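You operate a simulated robot arm through the tools that you are given. There is no shell and no other tool. Be economical: measure what you need, move in short steps, check, and stop when the job is done.

Carry out the task below with a simulated two-armed robot. There is one attempt and no reset: what you move stays moved.

Task
Wind the yellow lamp from the trolley to two bars, switch it on and stand it in the blue crate.
Fine: work on the bench; hold the lamp still while you wind it and while you press its button. Set down upright: wind-up lamp.

It is judged by the outcome, as a careful person would: the job done as asked, and still so three seconds after it is handed in. It fails if anything else is knocked over, pushed out of place, dropped, spilled or broken.

Robot
Two 7-joint arms with two-finger parallel grippers on one trunk, on a base that drives. Base frame: it is fixed to the floor where the robot stands at the start and does not move with it; the origin is under the middle of the robot, x ahead of it, y to its left, z up. Lengths are in m, angles in rad, forces in N, time in s.
The left shoulder is at the start at [0.06, 0.147, 0.543], the right one opposite. With the tool pointing down near the work surface each hand reaches from about 0.1 to 0.68 m from the robot's upright axis, wherever it stands, measured 20 degrees to its own side. Places, roughly: button of the purple wind-up lamp [0.6, -0.2, 0.8]; button of the teal wind-up lamp [0.9, 0.6, 1.3]; button of the yellow wind-up lamp [0.6, 0, 0.8]; inside of the blue crate [0.6, 1.1, 0.8]; top of the bench [0.7, 0.8, 0.8]; winding knob of the purple wind-up lamp [0.6, -0.2, 0.9]; winding knob of the teal wind-up lamp [0.9, 0.6, 1.4]; winding knob of the yellow wind-up lamp [0.6, 0, 0.9]. Payload 3.43 kg a hand.
The tool frame of a hand sits at the grasp point between the pads (the TCP): z along the fingers, y along the line on which they close. The tips reach 0.03 m beyond it. Largest opening 0.094 m; finger width 0.028, thickness 0.01; the body of the gripper, 0.05 by 0.096 m, starts 0.055 m behind the TCP.
Orientation is told as [roll, pitch, yaw] about the base's x, y, z axes, in that order, counted from this pose: with the fingers straight down and closing along the base's y, the tool's x points along the base's -x, its y along +y and its z along -z.

Tools
- The arms move only by the tool step_arm. It takes "left_moves", "right_moves" or both (then of equal length, played together; a hand with none holds still); each is one flat list of numbers, 7 for each row, row after row: the opening in per cent of the stroke, from 0 (shut) to 100 (fully open), then the shift along the tool's x, y, z in m, then the turn, a rotation vector about the tool's x, y, z in rad. In form: [hand, tx, ty, tz, rx, ry, rz, hand, tx, ty, tz, rx, ry, rz, ...]. A call has 1 to 12 rows; each row is the pose to reach, as a shift and turn from the pose commanded when the call began, along the tool's axes at that moment. Rows are played at 5 a second. More than 0.05 m and 0.15 rad between two rows, or a gripper value outside its range, and nothing of the call is played. A pose out of reach is approached as far as the arm can. The call stops where the force on the tool passes 40 N (or 10 N more than at its start, if that is more) or the arm is blocked; 0.2 s more then pass. The fingers move at their own pace (about 0.072 m/s each) and stop on an object; they squeeze with about 34 N. The grip force told is the motor's: it shows also when the fingers shut on nothing. Time passes only in rows, and 0.2 s behind the last, so rows that repeat a pose let the fingers close. It gives the time, the measured TCP pose, the force on the tool (base axes), the opening and the grip force at its end, in the units of the frame above (readings bear some noise), with the torque about the TCP (base axes, N m) and any sound that the robot's microphone picked up.
- Cameras (640 x 400 px; columns grow to the right, rows downward): "scene" is now at [0.058, 0.0149, 1.1928]; the picture's right is [0.17, -0.98, 0.00], its down [-0.43, -0.08, -0.90] and it looks along [0.89, 0.16, -0.43] (base axes); focal length 248 px, centre (320, 200). "left" rides on the left gripper at [0.076, -0.014, -0.103] in its tool frame; the picture's right is [0.18, 0.98, 0.00], its down [-0.75, 0.14, -0.64] and it looks along [-0.63, 0.12, 0.77] (tool axes); focal length 243 px, centre (320, 200). "right" rides on the right gripper at [0.076, 0.014, -0.103] in its tool frame; the picture's right is [-0.18, 0.98, 0.00], its down [-0.75, -0.14, -0.64] and it looks along [-0.63, -0.12, 0.77] (tool axes); focal length 243 px, centre (320, 200). There is no depth. A picture from a camera that has moved, and an enlarged one, comes with that camera's place and axes in the base frame and with its lens.
- camera(camera): a new picture of that camera. No time passes.
- move_column(by): slides the trunk up (or, below 0, down) by that many m; the arms and the scene camera ride with it, the base frame stays. It gives what a move gives, with no picture.
- base_move(legs): drives the robot by 1 to 6 legs, each [ahead, left, turn to the left] in m, m and rad, along the robot's own axes; the way and the turn of a leg run together, so that a leg with both is an arc; at most 1.5 m and 3.142 rad a leg. The arms and the cameras ride along, it lands a little off, and it stops where it bumps. It gives what a move gives.
- head_to(pan, tilt): turns the head with the scene camera to pan (to the left, within 1.501 rad either way) and tilt (down, from -0.506 to 1.204), counted from straight ahead of the robot. It gives what a move gives.
- inspect(camera, box): a new picture of the part [left, top, right, bottom] of that camera's present view, enlarged. No time passes.
- job_done(): hands the job in; it is judged then, once.

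Work in short steps. Places have to be worked out from the pictures, the camera data and where the tool is seen: move nearer, look again, correct. Check each grasp and each placing, and mend what went wrong. You have 120 turns and 92 pictures in all, those below and enlarged ones among them. Open the grippers and draw the arms clear of the work before you hand the job in, unless the task says otherwise; then end with one line.

The tools are called after "Request:" as name(argument=value, ...) on one line, values as JSON. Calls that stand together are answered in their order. step_arm: Moves the arms, as the interface text tells. Its arguments: {"type":"object","properties":{"left_moves":{"type":"array","items":{"type":"number"}},"right_moves":{"type":"array","items":{"type":"number"}}},"required":[]} The other tools are called the same way: move_column (by) slides the trunk up or down; base_move (legs) drives the base; head_to (pan, tilt) turns the head that bears the scene camera; camera (camera) takes a picture; inspect (camera, box) takes an enlarged picture of a part of a camera's view; job_done () hands the job in.

At the start:

```text
clock: 0.0
left_position: [0.3288, 0.1941, 0.9988]
left_tcp_rot: [0.002, -0.001, -0.001]
left_force: [-0.7, 0.5, -0.4]
left_ft_torque: [0.0, 0.01, -0.02]
left_gripper_width: 0.0941
left_finger_force: 0.0
right_position: [0.2923, -0.1087, 0.9994]
right_tcp_rot: [-0.002, -0.002, 0.002]
right_force: [0.1, -1.6, 0.7]
right_ft_torque: [0.0, 0.03, -0.04]
right_gripper_width: 0.0943
right_finger_force: 0.1
trunk travel left (down, up): [-0.25, 0.0]
robot x, y, heading: [0.0025, -0.0007, -0.001]
head pan, tilt: [0.175, 0.449]
```

scene: 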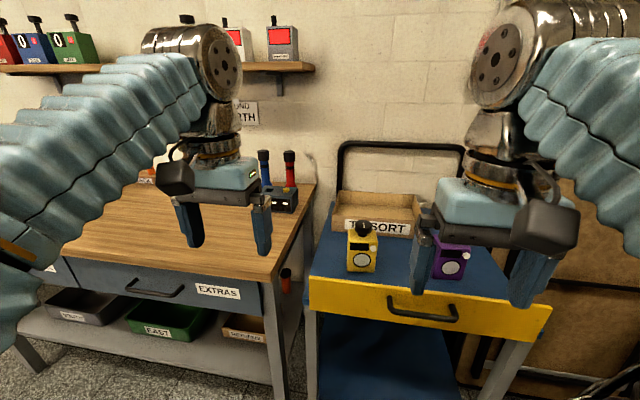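
right: 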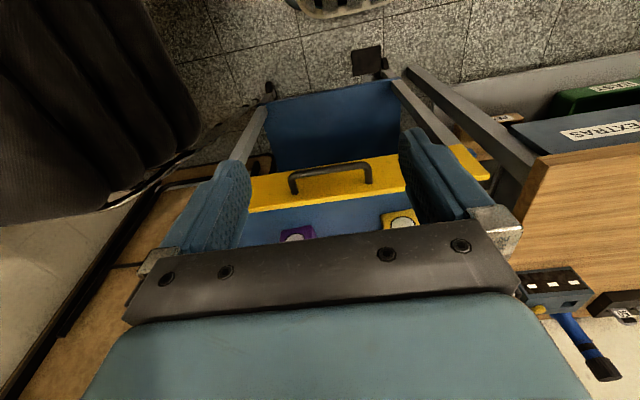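
left: 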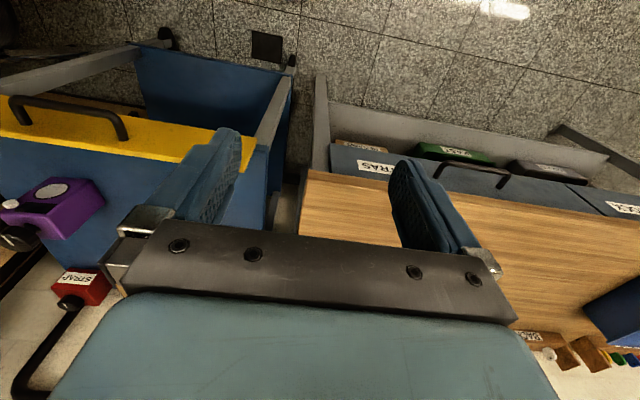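

I start with a closer look at the yellow lamp and its neighbours on the trolley.

Request:
inspect(camera="scene", box=[300, 180, 500, 305])

Request:
head_to(pan=1.0, tilt=0.5)

Request:
camera(camera="scene")

```text
3.20 times, centred on (400, 242) of scene
camera zoom: at [0.058, 0.0149, 1.1928], right [0.17, -0.98, 0.0], down [-0.43, -0.08, -0.9], along [0.89, 0.16, -0.43], focal length 794 px, centre (64, 64)
```

zoom: 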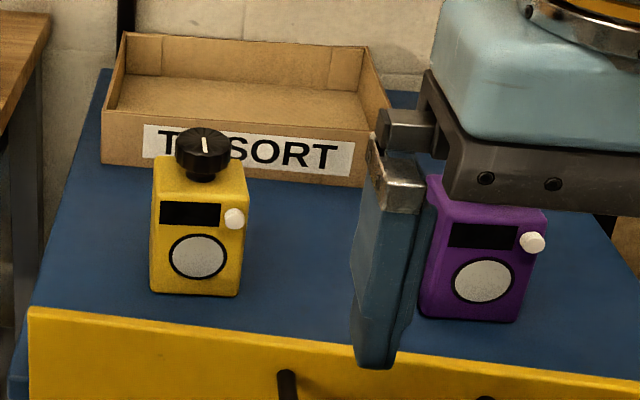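

```text
clock: 1.1
left_position: [0.3283, 0.1936, 0.9994]
left_tcp_rot: [0.0, -0.005, 0.0]
left_force: [-0.4, -0.7, 0.7]
left_ft_torque: [-0.01, 0.01, -0.04]
left_gripper_width: 0.0938
left_finger_force: 0.0
right_position: [0.2923, -0.1094, 1.0002]
right_tcp_rot: [-0.003, -0.003, 0.002]
right_force: [0.2, 0.4, 0.4]
right_ft_torque: [0.0, -0.01, 0.01]
right_gripper_width: 0.0939
right_finger_force: 0.0
trunk travel left (down, up): [-0.25, 0.0]
robot x, y, heading: [0.0013, 0.0002, 0.002]
head pan, tilt: [1.0, 0.499]
```

```text
87 pictures are left
camera scene: at [0.0167, 0.0755, 1.1882], right [0.84, -0.54, 0.0], down [-0.26, -0.4, -0.88], along [0.47, 0.74, -0.48], focal length 248 px, centre (320, 200)
```

scene: 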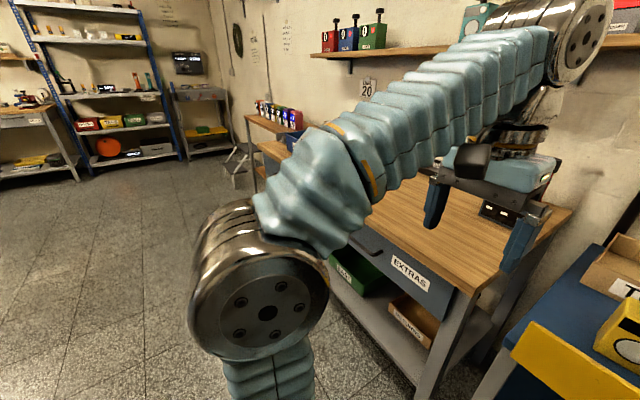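

The lamp's knob is at about [0.6, -0.01, 0.88], with the front face toward the robot. I bring the right hand closer at a safe height and look with its camera.

Request:
step_arm(right_moves=[100, -0.04, 0.02, 0, 0, 0, 0, 100, -0.08, 0.04, 0, 0, 0, 0, 100, -0.12, 0.06, 0, 0, 0, 0, 100, -0.16, 0.08, 0, 0, 0, 0, 100, -0.2, 0.1, 0, 0, 0, 0])

Request:
head_to(pan=0.1, tilt=0.6)

Request:
camera(camera="right")

Request:
camera(camera="scene")

```text
clock: 2.4
left_position: [0.3286, 0.1953, 1.0005]
left_tcp_rot: [0.0, -0.003, 0.0]
left_force: [-0.2, -0.3, -0.4]
left_ft_torque: [0.02, -0.06, 0.04]
left_gripper_width: 0.0941
left_finger_force: 0.0
right_position: [0.4766, -0.029, 0.9533]
right_tcp_rot: [0.002, -0.005, -0.001]
right_force: [-0.9, 0.8, -0.1]
right_ft_torque: [0.04, -0.04, -0.02]
right_gripper_width: 0.0937
right_finger_force: 0.1
right hand out of reach, approached as far as the arm can: row 2, 3, 4, 5
trunk travel left (down, up): [-0.25, 0.0]
robot x, y, heading: [0.0013, -0.0007, -0.003]
head pan, tilt: [1.0, 0.499]
```

```text
clock: 3.5
left_position: [0.3277, 0.1948, 0.999]
left_tcp_rot: [0.0, -0.003, -0.001]
left_force: [-0.3, 0.3, -0.3]
left_ft_torque: [0.02, 0.0, 0.01]
left_gripper_width: 0.094
left_finger_force: 0.1
right_position: [0.4758, -0.028, 0.9544]
right_tcp_rot: [-0.001, -0.003, 0.002]
right_force: [-0.4, 0.1, -0.7]
right_ft_torque: [-0.01, 0.01, 0.0]
right_gripper_width: 0.0939
right_finger_force: 0.1
trunk travel left (down, up): [-0.25, 0.0]
robot x, y, heading: [0.0001, -0.0021, 0.002]
head pan, tilt: [0.099, 0.6]
```

```text
86 pictures are left
camera right: at [0.3989, -0.0138, 1.0552], right [0.18, 0.98, 0.0], down [0.75, -0.14, 0.65], along [0.64, -0.12, -0.76], focal length 243 px, centre (320, 200)
```

right: 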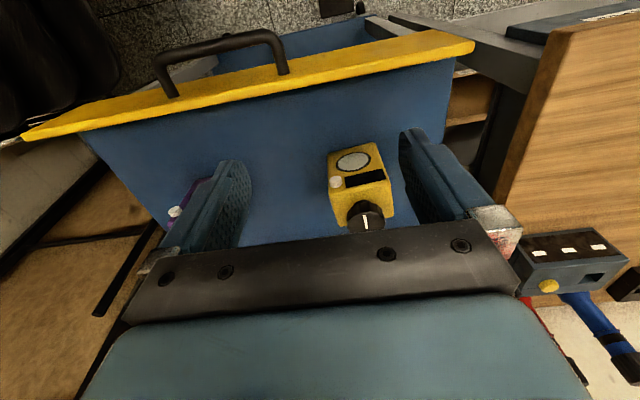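

```text
85 pictures are left
camera scene: at [0.0555, 0.0078, 1.1791], right [0.1, -0.99, 0.0], down [-0.56, -0.06, -0.83], along [0.82, 0.08, -0.56], focal length 248 px, centre (320, 200)
```

scene: 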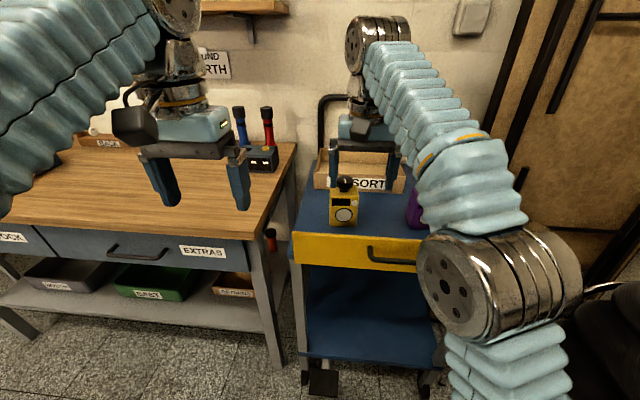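

From two views the knob top is at about [0.587, 0.0, 0.875], the trolley top at about 0.74 and its front edge at x≈0.52. The hand is at its reach limit, so I drive 0.1 m ahead; the tips stay above everything.

Request:
base_move(legs=[[0.1, 0, 0]])

Request:
camera(camera="right")

```text
clock: 4.7
left_position: [0.4286, 0.1944, 1.0001]
left_tcp_rot: [0.0, -0.003, 0.0]
left_force: [-0.7, 0.7, 0.9]
left_ft_torque: [-0.01, -0.01, -0.03]
left_gripper_width: 0.094
left_finger_force: 0.0
right_position: [0.5764, -0.0292, 0.9529]
right_tcp_rot: [0.001, -0.003, 0.003]
right_force: [-0.8, -0.4, -0.3]
right_ft_torque: [-0.01, -0.01, 0.02]
right_gripper_width: 0.094
right_finger_force: 0.1
trunk travel left (down, up): [-0.25, 0.0]
robot x, y, heading: [0.0995, 0.0, -0.001]
head pan, tilt: [0.099, 0.6]
```

```text
84 pictures are left
camera right: at [0.5001, -0.0139, 1.055], right [0.18, 0.98, 0.0], down [0.75, -0.14, 0.65], along [0.64, -0.12, -0.76], focal length 243 px, centre (320, 200)
```

right: 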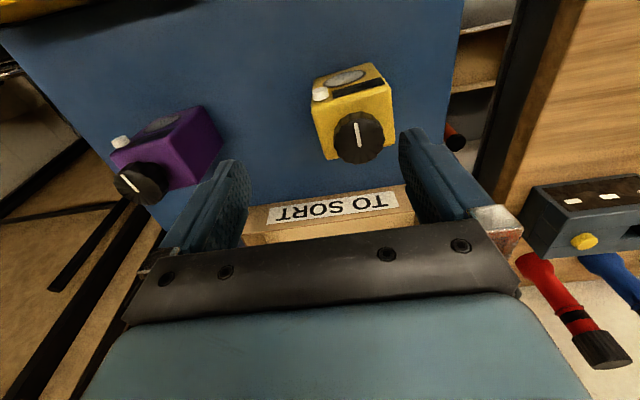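

The lamp is square to the base axes; knob centre ≈[0.592, 0.0]. I centre the hand above it first.

Request:
step_arm(right_moves=[100, -0.016, 0.028, 0, 0, 0, 0, 100, -0.016, 0.028, 0.02, 0, 0, 0])

Request:
camera(camera="right")

```text
clock: 5.3
left_position: [0.4292, 0.1946, 0.9993]
left_tcp_rot: [0.0, -0.003, 0.001]
left_force: [0.2, -0.1, 0.4]
left_ft_torque: [0.0, -0.01, 0.0]
left_gripper_width: 0.0943
left_finger_force: 0.1
right_position: [0.5929, -0.0016, 0.9328]
right_tcp_rot: [0.001, -0.003, 0.002]
right_force: [-0.2, 0.0, 0.3]
right_ft_torque: [0.0, 0.03, 0.03]
right_gripper_width: 0.094
right_finger_force: 0.1
right hand out of reach, approached as far as the arm can: row 1
trunk travel left (down, up): [-0.25, 0.0]
robot x, y, heading: [0.0957, 0.0025, 0.001]
head pan, tilt: [0.099, 0.6]
```

```text
83 pictures are left
camera right: at [0.5165, 0.0136, 1.0342], right [0.18, 0.98, 0.0], down [0.75, -0.14, 0.65], along [0.64, -0.12, -0.76], focal length 243 px, centre (320, 200)
```

right: 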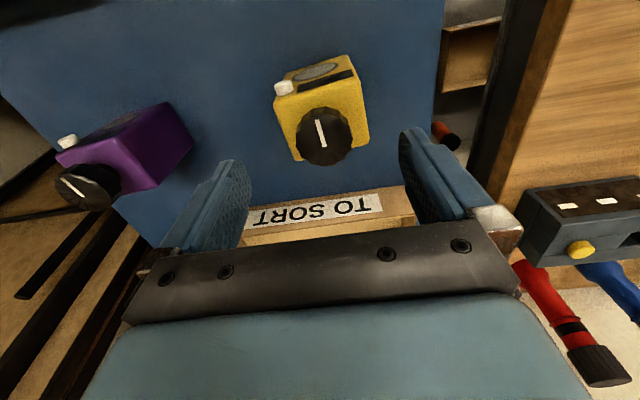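

Knob is within 2 mm of the hand axis. I go down 0.095 m so the pads straddle the body beneath the knob, still open.

Request:
step_arm(right_moves=[100, 0, 0.002, 0.03, 0, 0, 0, 100, 0, 0.002, 0.06, 0, 0, 0, 100, 0, 0.002, 0.08, 0, 0, 0, 100, 0, 0.002, 0.095, 0, 0, 0])

Request:
camera(camera="right")

Request:
inspect(camera="scene", box=[240, 120, 480, 270])

```text
clock: 6.3
left_position: [0.4286, 0.1939, 1.0006]
left_tcp_rot: [-0.002, -0.003, -0.001]
left_force: [-0.5, -0.7, -0.2]
left_ft_torque: [0.01, 0.0, 0.01]
left_gripper_width: 0.0939
left_finger_force: 0.0
right_position: [0.5934, 0.0022, 0.8368]
right_tcp_rot: [-0.001, -0.003, 0.002]
right_force: [0.3, 0.1, -0.4]
right_ft_torque: [-0.04, -0.01, 0.0]
right_gripper_width: 0.0942
right_finger_force: 0.0
trunk travel left (down, up): [-0.25, 0.0]
robot x, y, heading: [0.1042, 0.0049, -0.001]
head pan, tilt: [0.099, 0.6]
```

```text
82 pictures are left
camera right: at [0.5163, 0.0167, 0.9381], right [0.18, 0.98, 0.0], down [0.75, -0.14, 0.65], along [0.64, -0.12, -0.76], focal length 243 px, centre (320, 200)
```

right: 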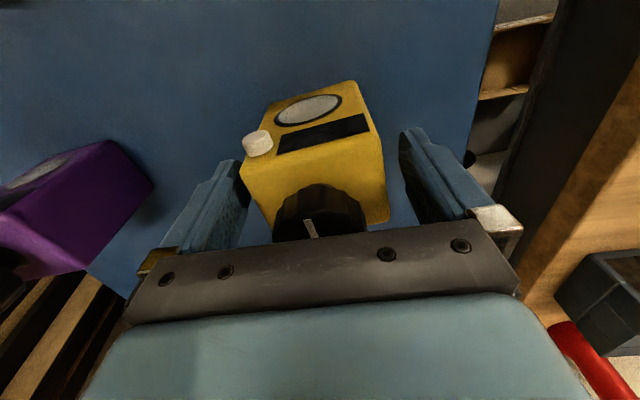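

```text
2.67 times, centred on (360, 195) of scene
camera zoom: at [0.1566, 0.0077, 1.1791], right [0.1, -1.0, 0.0], down [-0.56, -0.06, -0.82], along [0.82, 0.08, -0.57], focal length 662 px, centre (213, 213)
```

zoom: 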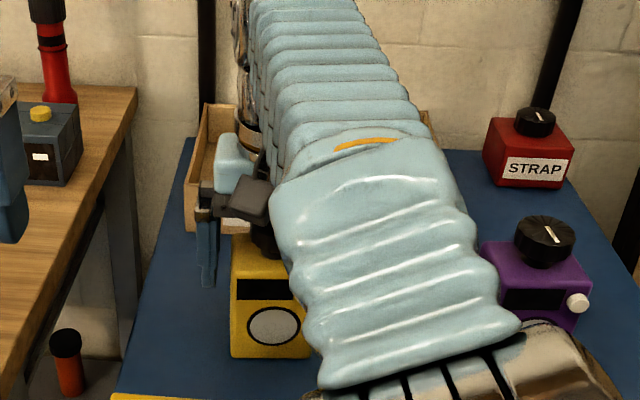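

The body sits between the fingers and the knob is clear of the palm. Closing.

Request:
step_arm(right_moves=[50, 0, 0, 0, 0, 0, 0, 20, 0, 0, 0, 0, 0, 0, 0, 0, 0, 0, 0, 0, 0, 0, 0, 0, 0, 0, 0, 0])

Request:
camera(camera="right")

```text
clock: 7.3
left_position: [0.4284, 0.1943, 1.0]
left_tcp_rot: [0.0, -0.002, -0.002]
left_force: [-0.7, 0.3, -1.1]
left_ft_torque: [-0.02, 0.0, -0.03]
left_gripper_width: 0.0941
left_finger_force: 0.0
right_position: [0.5931, 0.0026, 0.837]
right_tcp_rot: [0.001, -0.006, 0.002]
right_force: [-0.4, 0.1, 0.9]
right_ft_torque: [0.02, 0.02, 0.02]
right_gripper_width: 0.0777
right_finger_force: 34.0
trunk travel left (down, up): [-0.25, 0.0]
robot x, y, heading: [0.1022, -0.0015, -0.001]
head pan, tilt: [0.099, 0.6]
```

```text
80 pictures are left
camera right: at [0.5164, 0.0169, 0.9382], right [0.18, 0.98, 0.0], down [0.75, -0.14, 0.65], along [0.64, -0.12, -0.76], focal length 243 px, centre (320, 200)
```

right: 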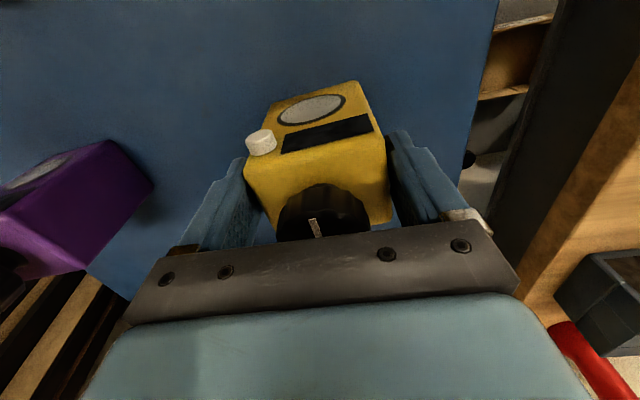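

Gripped at 0.078 m width with 34 N. Lift 0.1 m.

Request:
step_arm(right_moves=[0, 0, 0, -0.02, 0, 0, 0, 0, 0, 0, -0.05, 0, 0, 0, 0, 0, 0, -0.08, 0, 0, 0, 0, 0, 0, -0.1, 0, 0, 0])

Request:
camera(camera="right")

```text
clock: 8.3
left_position: [0.4286, 0.1941, 1.0011]
left_tcp_rot: [0.001, -0.003, -0.002]
left_force: [-0.3, 0.3, 0.3]
left_ft_torque: [0.02, -0.05, 0.01]
left_gripper_width: 0.0941
left_finger_force: 0.1
right_position: [0.5936, 0.0025, 0.9256]
right_tcp_rot: [-0.008, 0.012, 0.002]
right_force: [-0.4, -0.3, -2.4]
right_ft_torque: [-0.03, 0.01, 0.01]
right_gripper_width: 0.0771
right_finger_force: 33.8
right hand out of reach, approached as far as the arm can: row 4
trunk travel left (down, up): [-0.25, 0.0]
robot x, y, heading: [0.0997, 0.0007, -0.001]
head pan, tilt: [0.099, 0.6]
```

```text
79 pictures are left
camera right: at [0.5184, 0.0174, 1.0289], right [0.18, 0.98, -0.01], down [0.76, -0.14, 0.63], along [0.62, -0.12, -0.77], focal length 243 px, centre (320, 200)
```

right: 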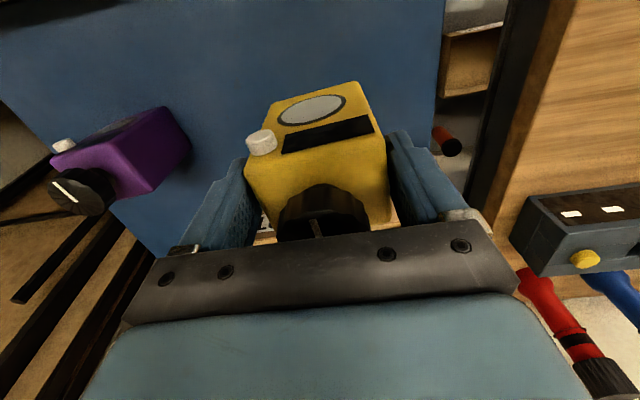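

Lifted about 9 cm. Now draw it in toward the robot and a little higher, clear of the trolley edge, before driving.

Request:
step_arm(right_moves=[0, 0.04, 0, 0, 0, 0, 0, 0, 0.08, 0, -0.015, 0, 0, 0, 0, 0.12, 0, -0.03, 0, 0, 0, 0, 0.16, 0, -0.05, 0, 0, 0, 0, 0.2, -0.02, -0.06, 0, 0, 0, 0, 0.22, -0.05, -0.07, 0, 0, 0])

Request:
camera(camera="scene")

```text
clock: 9.7
left_position: [0.4294, 0.1941, 0.9997]
left_tcp_rot: [0.0, -0.003, -0.001]
left_force: [-0.1, -0.1, 0.1]
left_ft_torque: [-0.02, -0.04, 0.0]
left_gripper_width: 0.0941
left_finger_force: 0.0
right_position: [0.3723, -0.0484, 1.0062]
right_tcp_rot: [0.004, -0.01, 0.001]
right_force: [-1.3, -0.3, -2.2]
right_ft_torque: [-0.05, 0.01, -0.05]
right_gripper_width: 0.0772
right_finger_force: 33.8
trunk travel left (down, up): [-0.25, 0.0]
robot x, y, heading: [0.0997, 0.0017, 0.001]
head pan, tilt: [0.099, 0.6]
```

```text
78 pictures are left
camera scene: at [0.1565, 0.0078, 1.1791], right [0.1, -1.0, 0.0], down [-0.56, -0.06, -0.83], along [0.82, 0.08, -0.57], focal length 248 px, centre (320, 200)
```

scene: 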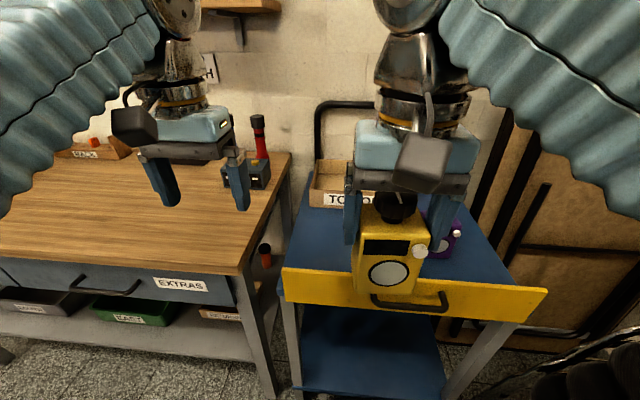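

Lamp hangs upright, well held. I drive back a little and then left to face the bench.

Request:
base_move(legs=[[-0.08, 0, 0], [0, 0.72, 0]])

Request:
head_to(pan=0.0, tilt=0.65)

Request:
camera(camera="scene")

Request:
head_to(pan=0.9, tilt=0.65)

Request:
camera(camera="scene")

```text
clock: 14.4
left_position: [0.3438, 0.9327, 1.0003]
left_tcp_rot: [0.001, -0.004, 0.001]
left_force: [-0.3, -0.1, -0.4]
left_ft_torque: [0.01, -0.01, 0.01]
left_gripper_width: 0.0939
left_finger_force: 0.0
right_position: [0.2899, 0.6885, 1.0052]
right_tcp_rot: [0.004, -0.009, 0.006]
right_force: [-0.6, -0.4, -2.0]
right_ft_torque: [-0.01, 0.01, -0.02]
right_gripper_width: 0.0768
right_finger_force: 33.4
trunk travel left (down, up): [-0.25, 0.0]
robot x, y, heading: [0.019, 0.7357, 0.006]
head pan, tilt: [0.099, 0.6]
```

```text
clock: 15.0
left_position: [0.3451, 0.9333, 0.9998]
left_tcp_rot: [0.0, -0.003, 0.004]
left_force: [0.3, -0.2, 0.7]
left_ft_torque: [0.0, 0.02, -0.02]
left_gripper_width: 0.0941
left_finger_force: 0.0
right_position: [0.2894, 0.6896, 1.0062]
right_tcp_rot: [0.005, -0.009, 0.006]
right_force: [0.0, -0.6, -0.4]
right_ft_torque: [-0.01, 0.01, 0.01]
right_gripper_width: 0.0767
right_finger_force: 33.9
trunk travel left (down, up): [-0.25, 0.0]
robot x, y, heading: [0.0218, 0.7391, 0.005]
head pan, tilt: [0.0, 0.649]
```

```text
77 pictures are left
camera scene: at [0.0722, 0.7361, 1.1748], right [0.0, -1.0, 0.0], down [-0.6, 0.0, -0.8], along [0.8, 0.0, -0.6], focal length 248 px, centre (320, 200)
```

scene: 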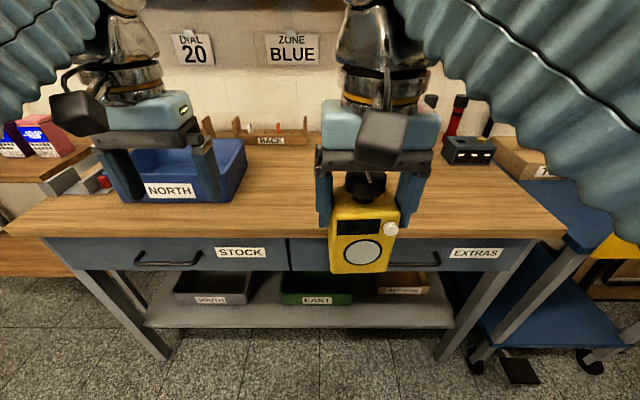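

```text
clock: 16.2
left_position: [0.3453, 0.9325, 0.9988]
left_tcp_rot: [0.001, -0.003, 0.002]
left_force: [-0.5, -0.1, 0.0]
left_ft_torque: [0.01, -0.01, 0.01]
left_gripper_width: 0.0938
left_finger_force: 0.1
right_position: [0.2903, 0.6898, 1.0058]
right_tcp_rot: [0.004, -0.009, 0.004]
right_force: [-0.3, 0.1, -0.4]
right_ft_torque: [-0.01, 0.02, -0.03]
right_gripper_width: 0.0768
right_finger_force: 34.1
trunk travel left (down, up): [-0.25, 0.0]
robot x, y, heading: [0.0189, 0.7386, 0.006]
head pan, tilt: [0.901, 0.649]
```

```text
76 pictures are left
camera scene: at [0.0391, 0.804, 1.1748], right [0.79, -0.62, 0.0], down [-0.37, -0.47, -0.8], along [0.49, 0.63, -0.6], focal length 248 px, centre (320, 200)
```

scene: 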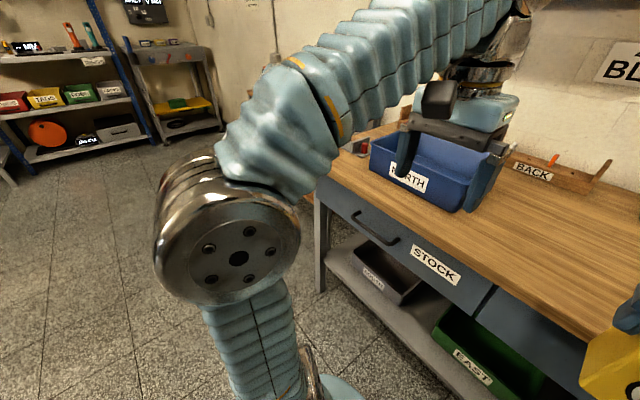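

The bench is clear between the crate (y≳0.95) and the tools on the right. Triangulated: bench top z≈0.78, front edge x≈0.47. I drive 0.06 m nearer, then turn the lamp 45° so its front faces front-right, which suits both hands.

Request:
base_move(legs=[[0.06, 0, 0]])

Request:
step_arm(right_moves=[0, -0.03, 0, 0, 0, 0, -0.14, 0, -0.06, 0, 0, 0, 0, -0.28, 0, -0.09, 0, 0, 0, 0, -0.42, 0, -0.12, 0, 0.02, 0, 0, -0.56, 0, -0.15, 0, 0.04, 0, 0, -0.7, 0, -0.17, 0, 0.06, 0, 0, -0.785])

Request:
head_to(pan=0.0, tilt=0.7)

Request:
camera(camera="scene")

```text
clock: 17.2
left_position: [0.4049, 0.9336, 1.0007]
left_tcp_rot: [0.0, -0.004, 0.004]
left_force: [0.9, -0.1, 0.4]
left_ft_torque: [-0.01, -0.01, -0.01]
left_gripper_width: 0.0941
left_finger_force: 0.1
right_position: [0.3509, 0.6904, 1.0054]
right_tcp_rot: [0.003, -0.011, 0.005]
right_force: [0.0, 0.9, -0.6]
right_ft_torque: [0.0, 0.03, 0.02]
right_gripper_width: 0.0765
right_finger_force: 33.8
trunk travel left (down, up): [-0.25, 0.0]
robot x, y, heading: [0.0782, 0.7415, 0.009]
head pan, tilt: [0.901, 0.649]
```

```text
clock: 18.6
left_position: [0.4054, 0.9334, 1.0]
left_tcp_rot: [0.0, -0.004, 0.004]
left_force: [-0.6, 0.1, 0.6]
left_ft_torque: [0.0, -0.03, 0.0]
left_gripper_width: 0.0938
left_finger_force: 0.0
right_position: [0.518, 0.693, 0.9452]
right_tcp_rot: [-0.003, -0.01, 0.794]
right_force: [-1.0, 0.3, -2.0]
right_ft_torque: [0.02, -0.01, -0.01]
right_gripper_width: 0.0765
right_finger_force: 33.5
right hand out of reach, approached as far as the arm can: row 2, 3
trunk travel left (down, up): [-0.25, 0.0]
robot x, y, heading: [0.0784, 0.7371, 0.007]
head pan, tilt: [0.901, 0.649]
```

```text
clock: 19.8
left_position: [0.4045, 0.9339, 1.0004]
left_tcp_rot: [0.0, -0.004, 0.004]
left_force: [0.2, 0.1, -0.2]
left_ft_torque: [-0.01, -0.02, -0.01]
left_gripper_width: 0.0942
left_finger_force: 0.0
right_position: [0.5176, 0.6919, 0.9467]
right_tcp_rot: [-0.004, -0.01, 0.791]
right_force: [-0.8, -0.3, -1.8]
right_ft_torque: [-0.02, 0.05, -0.04]
right_gripper_width: 0.0766
right_finger_force: 34.5
trunk travel left (down, up): [-0.25, 0.0]
robot x, y, heading: [0.0807, 0.7368, 0.003]
head pan, tilt: [0.0, 0.7]
```

```text
75 pictures are left
camera scene: at [0.1305, 0.7365, 1.1704], right [0.01, -1.0, 0.0], down [-0.64, 0.0, -0.76], along [0.76, 0.0, -0.64], focal length 248 px, centre (320, 200)
```

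scene: 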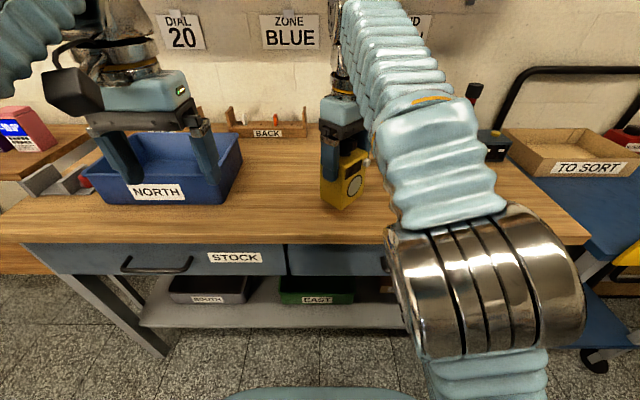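

Yaw is right. I move to x≈0.55 and lower; contact with the bench expected around TCP z 0.877.

Request:
step_arm(right_moves=[0, -0.022, -0.022, 0.015, 0, 0, 0, 0, -0.022, -0.022, 0.035, 0, 0, 0, 0, -0.022, -0.022, 0.05, 0, 0, 0, 0, -0.022, -0.022, 0.058, 0, 0, 0])

Request:
inspect(camera="scene", box=[280, 90, 440, 240])

```text
clock: 20.8
left_position: [0.4024, 0.9326, 1.0018]
left_tcp_rot: [-0.001, -0.006, 0.003]
left_force: [0.2, 0.0, 0.9]
left_ft_torque: [0.02, 0.02, 0.0]
left_gripper_width: 0.0938
left_finger_force: 0.1
right_position: [0.5502, 0.6923, 0.8908]
right_tcp_rot: [-0.008, -0.013, 0.792]
right_force: [0.7, -2.7, 27.6]
right_ft_torque: [0.03, 0.0, 0.01]
right_gripper_width: 0.0764
right_finger_force: 34.8
trunk travel left (down, up): [-0.25, 0.0]
robot x, y, heading: [0.0752, 0.7385, 0.003]
head pan, tilt: [0.0, 0.7]
```

```text
2.67 times, centred on (360, 165) of scene
camera zoom: at [0.129, 0.7362, 1.171], right [0.0, -1.0, 0.0], down [-0.64, 0.0, -0.77], along [0.77, 0.0, -0.64], focal length 662 px, centre (213, 293)
```

zoom: 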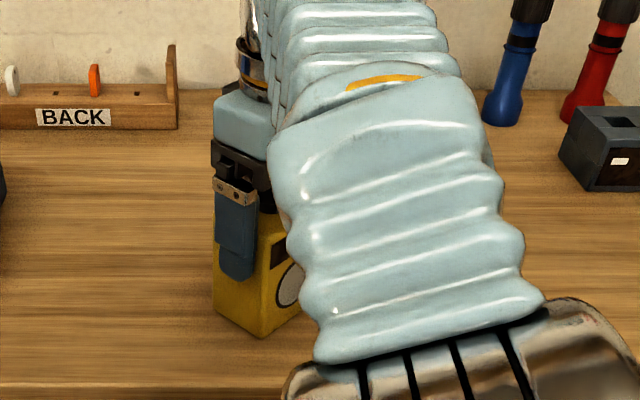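

Lamp has touched the bench (28 N at TCP z 0.891, so bench ≈0.794). I ease up 3 mm and release.

Request:
step_arm(right_moves=[0, 0, 0, -0.003, 0, 0, 0, 50, 0, 0, -0.003, 0, 0, 0, 100, 0, 0, -0.003, 0, 0, 0, 100, 0, 0, -0.003, 0, 0, 0])

Request:
camera(camera="right")

```text
clock: 21.8
left_position: [0.4046, 0.9333, 1.0001]
left_tcp_rot: [-0.001, -0.003, 0.003]
left_force: [-0.2, -0.6, 0.3]
left_ft_torque: [0.01, -0.02, -0.04]
left_gripper_width: 0.0942
left_finger_force: 0.1
right_position: [0.5512, 0.6921, 0.8899]
right_tcp_rot: [-0.004, -0.008, 0.791]
right_force: [0.5, 0.1, -0.1]
right_ft_torque: [-0.01, -0.02, -0.04]
right_gripper_width: 0.0941
right_finger_force: 0.0
trunk travel left (down, up): [-0.25, 0.0]
robot x, y, heading: [0.0792, 0.7393, 0.008]
head pan, tilt: [0.0, 0.7]
```

```text
73 pictures are left
camera right: at [0.4873, 0.6474, 0.9922], right [-0.57, 0.82, 0.0], down [0.62, 0.43, 0.65], along [0.54, 0.37, -0.76], focal length 243 px, centre (320, 200)
```

right: 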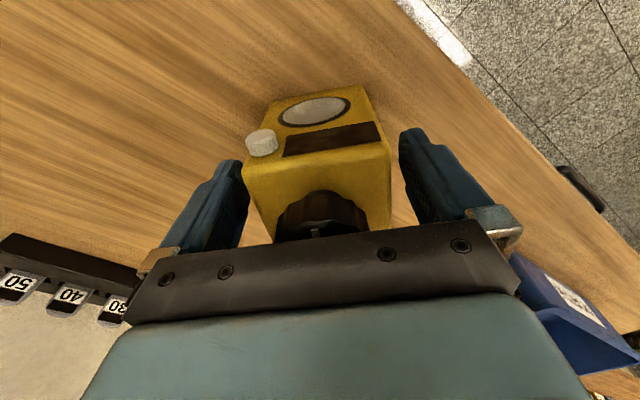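

Lamp stands free. I raise the right hand 4 cm, then withdraw it along its own x (fingers straddle the lamp, so it slides clear).

Request:
step_arm(right_moves=[100, 0, 0, -0.02, 0, 0, 0, 100, 0, 0, -0.04, 0, 0, 0, 100, 0.04, 0, -0.05, 0, 0, 0, 100, 0.08, 0, -0.07, 0, 0, 0, 100, 0.12, 0, -0.09, 0, 0, 0, 100, 0.16, -0.02, -0.11, 0, 0, 0, 100, 0.2, -0.04, -0.11, 0, 0, 0])

Request:
camera(camera="right")

Request:
camera(camera="scene")

```text
clock: 23.4
left_position: [0.4058, 0.9322, 0.9993]
left_tcp_rot: [0.0, -0.004, 0.006]
left_force: [-0.7, 0.5, -0.1]
left_ft_torque: [0.0, 0.03, -0.01]
left_gripper_width: 0.0939
left_finger_force: 0.2
right_position: [0.4397, 0.5199, 1.0007]
right_tcp_rot: [-0.004, -0.008, 0.791]
right_force: [0.8, 0.7, 0.1]
right_ft_torque: [-0.05, 0.02, 0.01]
right_gripper_width: 0.094
right_finger_force: 0.0
trunk travel left (down, up): [-0.25, 0.0]
robot x, y, heading: [0.0843, 0.7358, 0.012]
head pan, tilt: [0.0, 0.7]
```

```text
72 pictures are left
camera right: at [0.3756, 0.4763, 1.1013], right [-0.57, 0.82, 0.0], down [0.62, 0.43, 0.65], along [0.53, 0.37, -0.76], focal length 243 px, centre (320, 200)
```

right: 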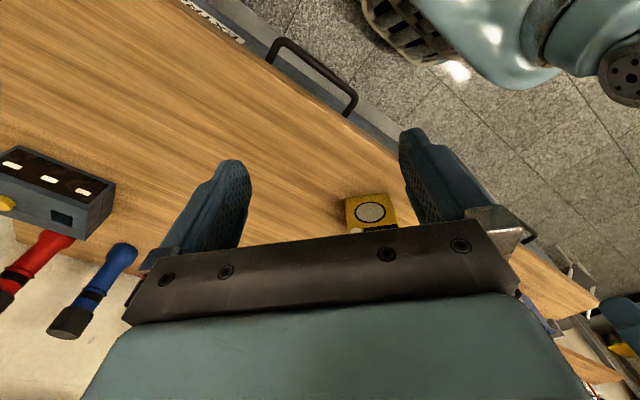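

```text
71 pictures are left
camera scene: at [0.1306, 0.7365, 1.1704], right [0.0, -1.0, 0.0], down [-0.64, 0.0, -0.76], along [0.76, 0.0, -0.64], focal length 248 px, centre (320, 200)
```

scene: 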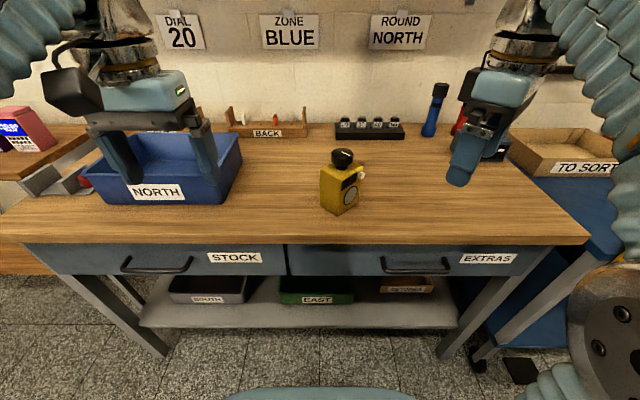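

Lamp stands well at about [0.551, 0.692]. Now I bring the left hand to a 45° tilted pre-grasp, fingers pointing toward front-right-down, to hold the body front to back under the knob.

Request:
step_arm(left_moves=[100, -0.0094, -0.0212, 0.0089, 0.0385, -0.093, 0.093, 100, -0.0188, -0.0425, 0.0178, 0.077, -0.186, 0.186, 100, -0.0281, -0.0637, 0.0266, 0.1155, -0.2789, 0.2789, 100, -0.0375, -0.085, 0.0355, 0.154, -0.3718, 0.3718, 100, -0.0469, -0.1062, 0.0444, 0.1924, -0.4648, 0.4648, 100, -0.0562, -0.1275, 0.0533, 0.2309, -0.5577, 0.5577, 100, -0.0656, -0.1487, 0.0621, 0.2694, -0.6507, 0.6507, 100, -0.075, -0.17, 0.071, 0.3079, -0.7436, 0.7436, 100, -0.075, -0.17, 0.071, 0.3079, -0.7436, 0.7436])

Request:
camera(camera="left")

Request:
camera(camera="scene")

```text
clock: 25.4
left_position: [0.4826, 0.761, 0.9289]
left_tcp_rot: [0.004, -0.787, -0.786]
left_force: [0.3, 0.0, -0.3]
left_ft_torque: [0.02, -0.03, -0.02]
left_gripper_width: 0.0941
left_finger_force: 0.2
right_position: [0.4403, 0.5202, 1.0003]
right_tcp_rot: [-0.003, -0.011, 0.79]
right_force: [-0.4, 0.7, 0.2]
right_ft_torque: [-0.01, 0.04, 0.0]
right_gripper_width: 0.0939
right_finger_force: 0.1
trunk travel left (down, up): [-0.25, 0.0]
robot x, y, heading: [0.0788, 0.7368, 0.007]
head pan, tilt: [0.0, 0.7]
```

```text
70 pictures are left
camera left: at [0.3815, 0.8399, 0.9472], right [0.6, 0.79, -0.13], down [0.15, 0.04, 0.99], along [0.79, -0.61, -0.09], focal length 243 px, centre (320, 200)
```

left: 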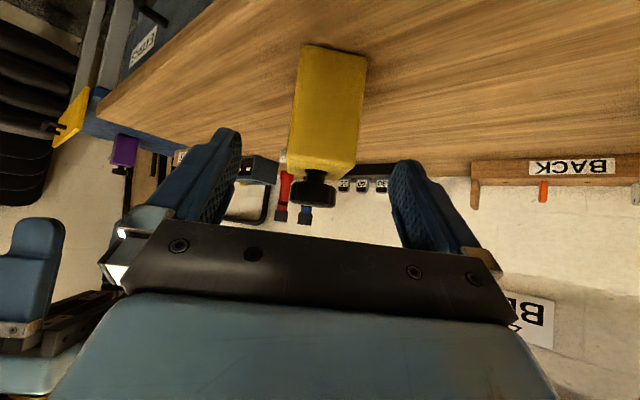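

```text
69 pictures are left
camera scene: at [0.1305, 0.7364, 1.1705], right [0.0, -1.0, 0.0], down [-0.64, 0.0, -0.76], along [0.76, 0.0, -0.64], focal length 248 px, centre (320, 200)
```

scene: 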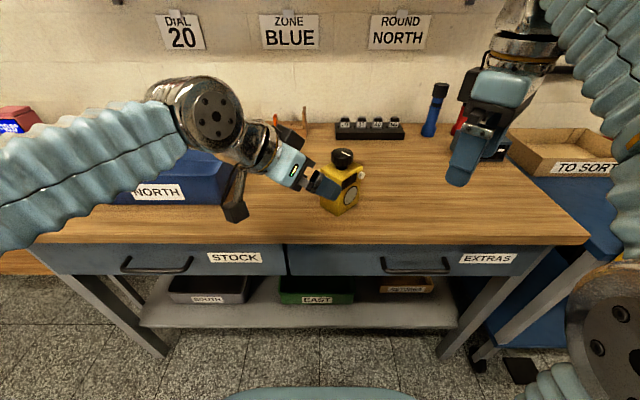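

Aligned: the lamp lies on the hand's axis. I advance 0.115 m along the fingers to straddle the body.

Request:
step_arm(left_moves=[100, 0, 0, 0.04, 0, 0, 0, 100, 0, 0, 0.07, 0, 0, 0, 100, 0, 0, 0.095, 0, 0, 0, 100, 0, 0, 0.115, 0, 0, 0])

Request:
camera(camera="left")

Request:
inspect(camera="scene", box=[240, 110, 440, 235])

```text
clock: 26.4
left_position: [0.5403, 0.7066, 0.8467]
left_tcp_rot: [0.004, -0.787, -0.783]
left_force: [-0.6, -0.2, -0.6]
left_ft_torque: [-0.02, 0.0, 0.0]
left_gripper_width: 0.0941
left_finger_force: 0.0
right_position: [0.4402, 0.5192, 1.0016]
right_tcp_rot: [-0.004, -0.01, 0.792]
right_force: [0.1, -0.3, 0.3]
right_ft_torque: [0.01, -0.02, -0.03]
right_gripper_width: 0.0941
right_finger_force: 0.0
trunk travel left (down, up): [-0.25, 0.0]
robot x, y, heading: [0.0764, 0.7343, 0.007]
head pan, tilt: [0.0, 0.7]
```

```text
68 pictures are left
camera left: at [0.4398, 0.7843, 0.8657], right [0.6, 0.79, -0.13], down [0.15, 0.04, 0.99], along [0.79, -0.61, -0.09], focal length 243 px, centre (320, 200)
```

left: 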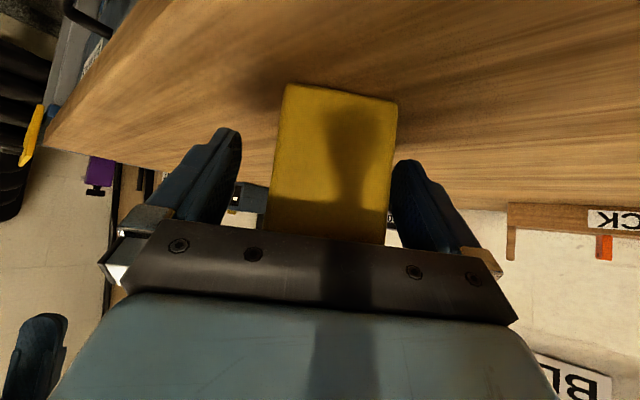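

```text
3.20 times, centred on (340, 172) of scene
camera zoom: at [0.1303, 0.7364, 1.1705], right [0.0, -1.0, 0.0], down [-0.64, 0.0, -0.76], along [0.76, 0.0, -0.64], focal length 794 px, centre (256, 288)
```

zoom: 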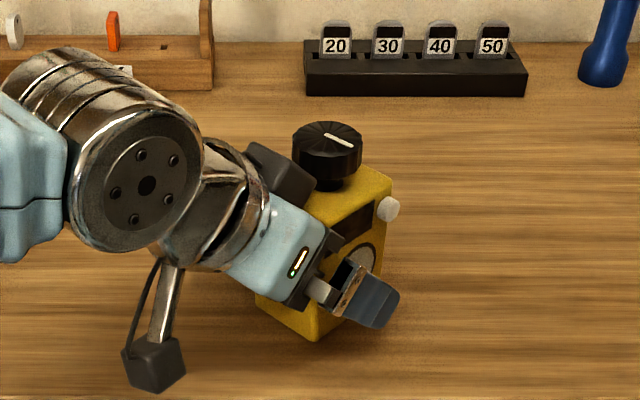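

The fingers straddle the body front to back and clear the knob. Closing gently in stages.

Request:
step_arm(left_moves=[80, 0, 0, 0, 0, 0, 0, 65, 0, 0, 0, 0, 0, 0, 50, 0, 0, 0, 0, 0, 0, 30, 0, 0, 0, 0, 0, 0, 10, 0, 0, 0, 0, 0, 0, 0, 0, 0, 0, 0, 0, 0])

Request:
camera(camera="left")

Request:
inspect(camera="scene", box=[240, 110, 440, 235])

```text
clock: 27.8
left_position: [0.54, 0.7076, 0.8471]
left_tcp_rot: [0.003, -0.786, -0.784]
left_force: [0.0, 0.5, -0.2]
left_ft_torque: [0.01, 0.0, 0.01]
left_gripper_width: 0.0619
left_finger_force: 33.5
right_position: [0.4401, 0.5211, 1.0004]
right_tcp_rot: [-0.004, -0.009, 0.791]
right_force: [-0.8, -0.5, -0.4]
right_ft_torque: [-0.01, 0.01, 0.02]
right_gripper_width: 0.0939
right_finger_force: 0.1
trunk travel left (down, up): [-0.25, 0.0]
robot x, y, heading: [0.077, 0.7365, 0.004]
head pan, tilt: [0.0, 0.7]
```

```text
66 pictures are left
camera left: at [0.4398, 0.7845, 0.8659], right [0.6, 0.79, -0.13], down [0.15, 0.04, 0.99], along [0.79, -0.61, -0.09], focal length 243 px, centre (320, 200)
```

left: 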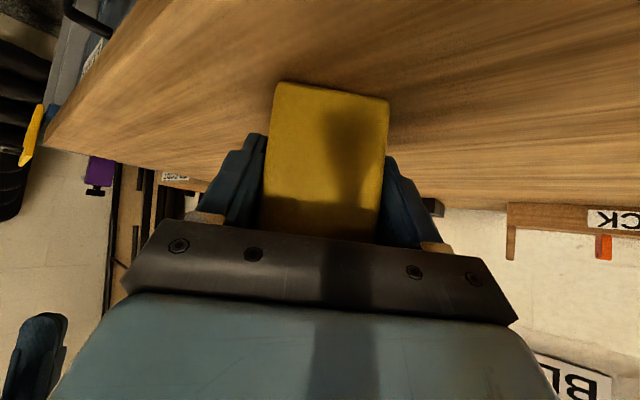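

```text
3.20 times, centred on (340, 172) of scene
camera zoom: at [0.1305, 0.7364, 1.1704], right [0.0, -1.0, 0.0], down [-0.64, 0.0, -0.76], along [0.76, 0.0, -0.64], focal length 794 px, centre (256, 288)
```

zoom: 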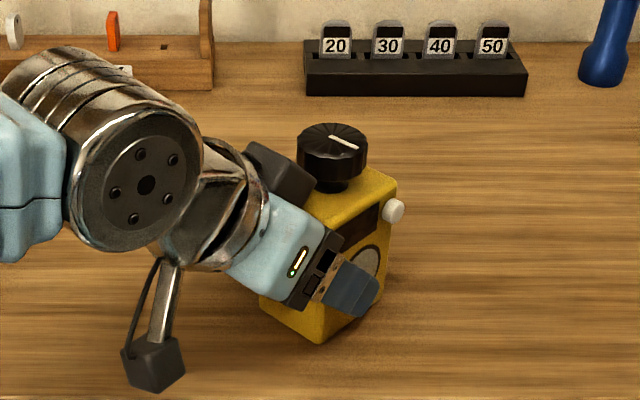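

Held firmly (0.062 m deep, 33 N), upright. A dark block near the knob needs a closer look before I bring the right hand in.

Request:
inspect(camera="scene", box=[300, 135, 380, 185])

Request:
step_arm(right_moves=[100, 0, 0.04, 0, 0, 0, 0, 100, -0.03, 0.05, 0, 0, 0, 0, 100, -0.06, 0.05, 0, 0, 0, 0])

Request:
camera(camera="right")

```text
8.00 times, centred on (340, 160) of scene
camera zoom: at [0.1305, 0.7364, 1.1704], right [0.0, -1.0, 0.0], down [-0.64, 0.0, -0.76], along [0.76, 0.0, -0.64], focal length 1985 px, centre (160, 520)
```

zoom: 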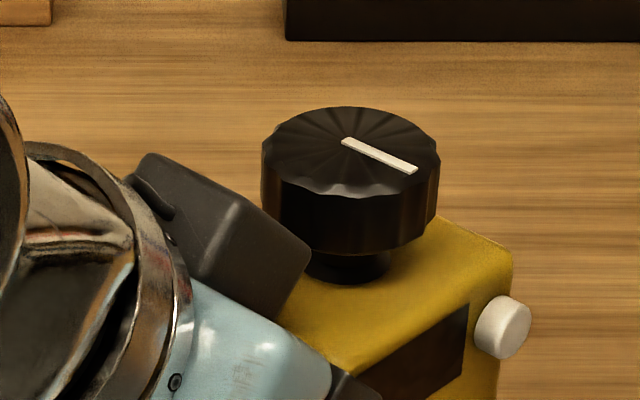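

```text
clock: 28.6
left_position: [0.5398, 0.7065, 0.8469]
left_tcp_rot: [0.004, -0.787, -0.782]
left_force: [0.6, 0.4, 0.4]
left_ft_torque: [0.02, 0.04, -0.07]
left_gripper_width: 0.0618
left_finger_force: 33.7
right_position: [0.4474, 0.5993, 0.9992]
right_tcp_rot: [-0.002, -0.009, 0.79]
right_force: [-0.4, -0.3, -0.8]
right_ft_torque: [-0.02, -0.02, -0.04]
right_gripper_width: 0.0942
right_finger_force: 0.2
trunk travel left (down, up): [-0.25, 0.0]
robot x, y, heading: [0.0798, 0.7353, 0.007]
head pan, tilt: [0.0, 0.7]
```

```text
63 pictures are left
camera right: at [0.3814, 0.5559, 1.1014], right [-0.57, 0.82, 0.0], down [0.62, 0.43, 0.65], along [0.54, 0.37, -0.76], focal length 243 px, centre (320, 200)
```

right: 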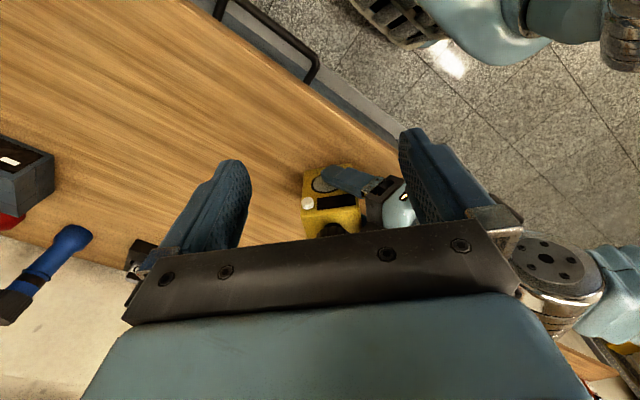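

The dark block is part of the left gripper and sits right beside the knob. I open, flatten the left hand by 15° and move it back 6 mm for more room, then re-grip.

Request:
step_arm(left_moves=[60, 0, 0, 0, 0, 0, 0, 100, 0, 0, 0, 0, 0, 0, 100, 0.002, 0, -0.006, 0, -0.131, 0, 100, 0.004, 0, -0.004, 0, -0.262, 0, 100, 0.004, 0, -0.004, 0, -0.262, 0])

Request:
camera(camera="left")

Request:
inspect(camera="scene", box=[260, 120, 420, 220])

```text
clock: 29.8
left_position: [0.536, 0.7114, 0.8478]
left_tcp_rot: [0.004, -1.05, -0.785]
left_force: [-0.1, -0.4, 0.6]
left_ft_torque: [0.01, -0.01, -0.03]
left_gripper_width: 0.0941
left_finger_force: 0.1
right_position: [0.4461, 0.5996, 1.001]
right_tcp_rot: [-0.004, -0.009, 0.791]
right_force: [-0.4, -0.2, -0.4]
right_ft_torque: [0.03, 0.05, 0.0]
right_gripper_width: 0.0941
right_finger_force: 0.0
trunk travel left (down, up): [-0.25, 0.0]
robot x, y, heading: [0.078, 0.7373, 0.001]
head pan, tilt: [0.0, 0.7]
```

```text
62 pictures are left
camera left: at [0.4352, 0.7888, 0.8322], right [0.63, 0.76, -0.16], down [-0.03, 0.23, 0.97], along [0.78, -0.6, 0.17], focal length 243 px, centre (320, 200)
```

left: 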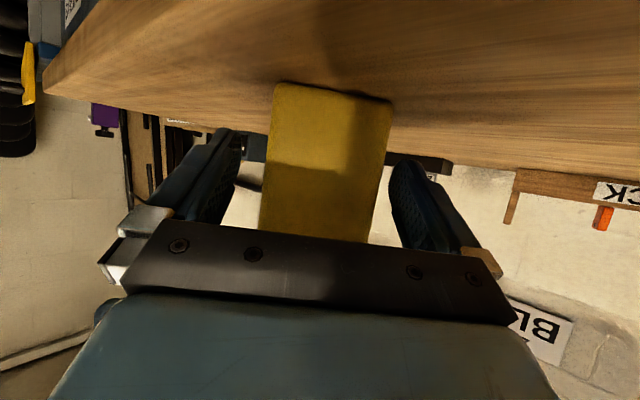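

```text
4.00 times, centred on (340, 170) of scene
camera zoom: at [0.1304, 0.7364, 1.1705], right [0.0, -1.0, 0.0], down [-0.64, 0.0, -0.76], along [0.76, 0.0, -0.64], focal length 992 px, centre (240, 320)
```

zoom: 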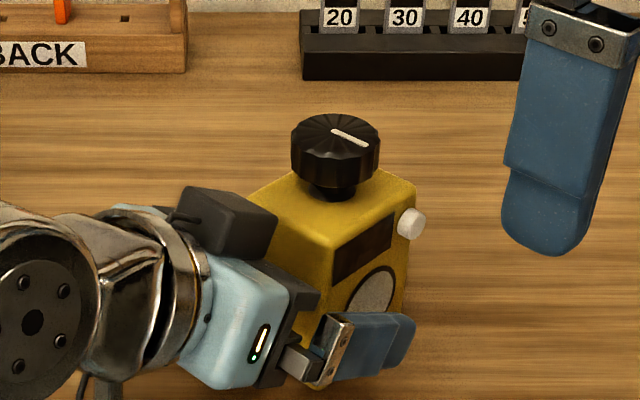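

Much more room by the knob, and the display is in view. Closing the left hand.

Request:
step_arm(left_moves=[70, 0, 0, 0, 0, 0, 0, 50, 0, 0, 0, 0, 0, 0, 20, 0, 0, 0, 0, 0, 0, 0, 0, 0, 0, 0, 0, 0, 0, 0, 0, 0, 0, 0, 0])

Request:
inspect(camera="scene", box=[300, 130, 396, 190])

```text
clock: 31.0
left_position: [0.5362, 0.7109, 0.8469]
left_tcp_rot: [0.005, -1.048, -0.786]
left_force: [0.7, 0.0, -0.1]
left_ft_torque: [-0.08, -0.06, 0.07]
left_gripper_width: 0.0623
left_finger_force: 33.8
right_position: [0.4473, 0.6007, 1.0018]
right_tcp_rot: [-0.005, -0.008, 0.791]
right_force: [-0.4, 0.2, -0.8]
right_ft_torque: [0.0, 0.0, -0.01]
right_gripper_width: 0.0942
right_finger_force: 0.1
trunk travel left (down, up): [-0.25, 0.0]
robot x, y, heading: [0.0805, 0.7375, 0.005]
head pan, tilt: [0.0, 0.7]
```

```text
6.67 times, centred on (348, 160) of scene
camera zoom: at [0.1305, 0.7364, 1.1705], right [0.0, -1.0, 0.0], down [-0.64, 0.0, -0.76], along [0.76, 0.0, -0.64], focal length 1654 px, centre (133, 467)
```

zoom: 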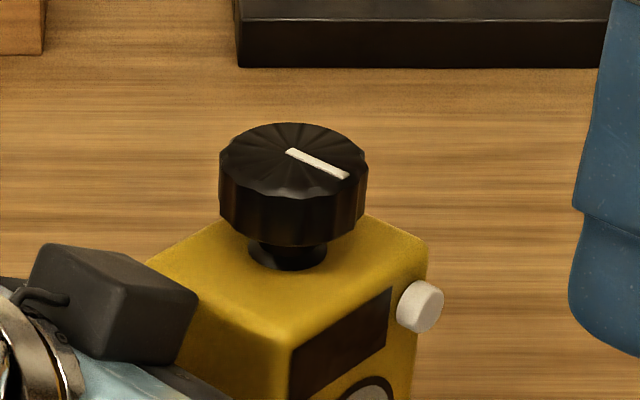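

Knob centre ≈[0.553, 0.692], top z≈0.93, Ø≈0.043. I narrow the right hand to ~0.061 and approach along the diagonal at about z 0.957, stopping short for a look.

Request:
step_arm(right_moves=[65, 0, -0.01, 0.02, 0, 0, 0, 65, -0.03, -0.01, 0.043, 0, 0, 0, 65, -0.06, -0.01, 0.043, 0, 0, 0])

Request:
camera(camera="right")

Request:
inspect(camera="scene", box=[260, 100, 420, 200])

```text
clock: 31.8
left_position: [0.5363, 0.7104, 0.8479]
left_tcp_rot: [0.006, -1.048, -0.785]
left_force: [0.6, -0.4, 0.5]
left_ft_torque: [-0.1, -0.04, 0.09]
left_gripper_width: 0.0619
left_finger_force: 34.1
right_position: [0.4979, 0.6363, 0.9594]
right_tcp_rot: [-0.003, -0.011, 0.791]
right_force: [0.8, 0.4, -1.0]
right_ft_torque: [-0.01, 0.02, 0.0]
right_gripper_width: 0.0613
right_finger_force: 0.0
trunk travel left (down, up): [-0.25, 0.0]
robot x, y, heading: [0.0782, 0.7386, 0.004]
head pan, tilt: [0.0, 0.7]
```

```text
59 pictures are left
camera right: at [0.4311, 0.5922, 1.0603], right [-0.57, 0.82, 0.0], down [0.62, 0.43, 0.65], along [0.54, 0.37, -0.76], focal length 243 px, centre (320, 200)
```

right: 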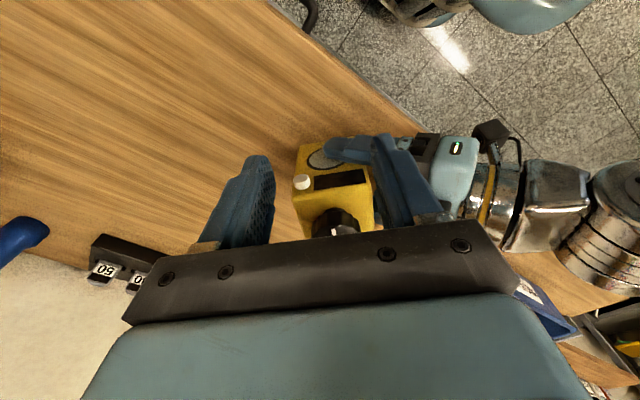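

```text
4.00 times, centred on (340, 150) of scene
camera zoom: at [0.1302, 0.7362, 1.1705], right [0.0, -1.0, 0.0], down [-0.64, 0.0, -0.77], along [0.76, 0.0, -0.64], focal length 992 px, centre (240, 400)
```

zoom: 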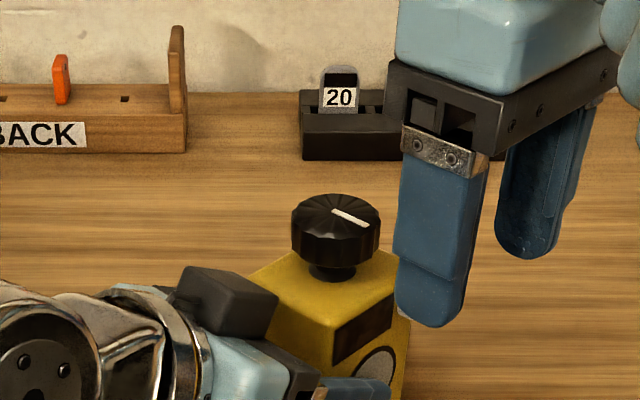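

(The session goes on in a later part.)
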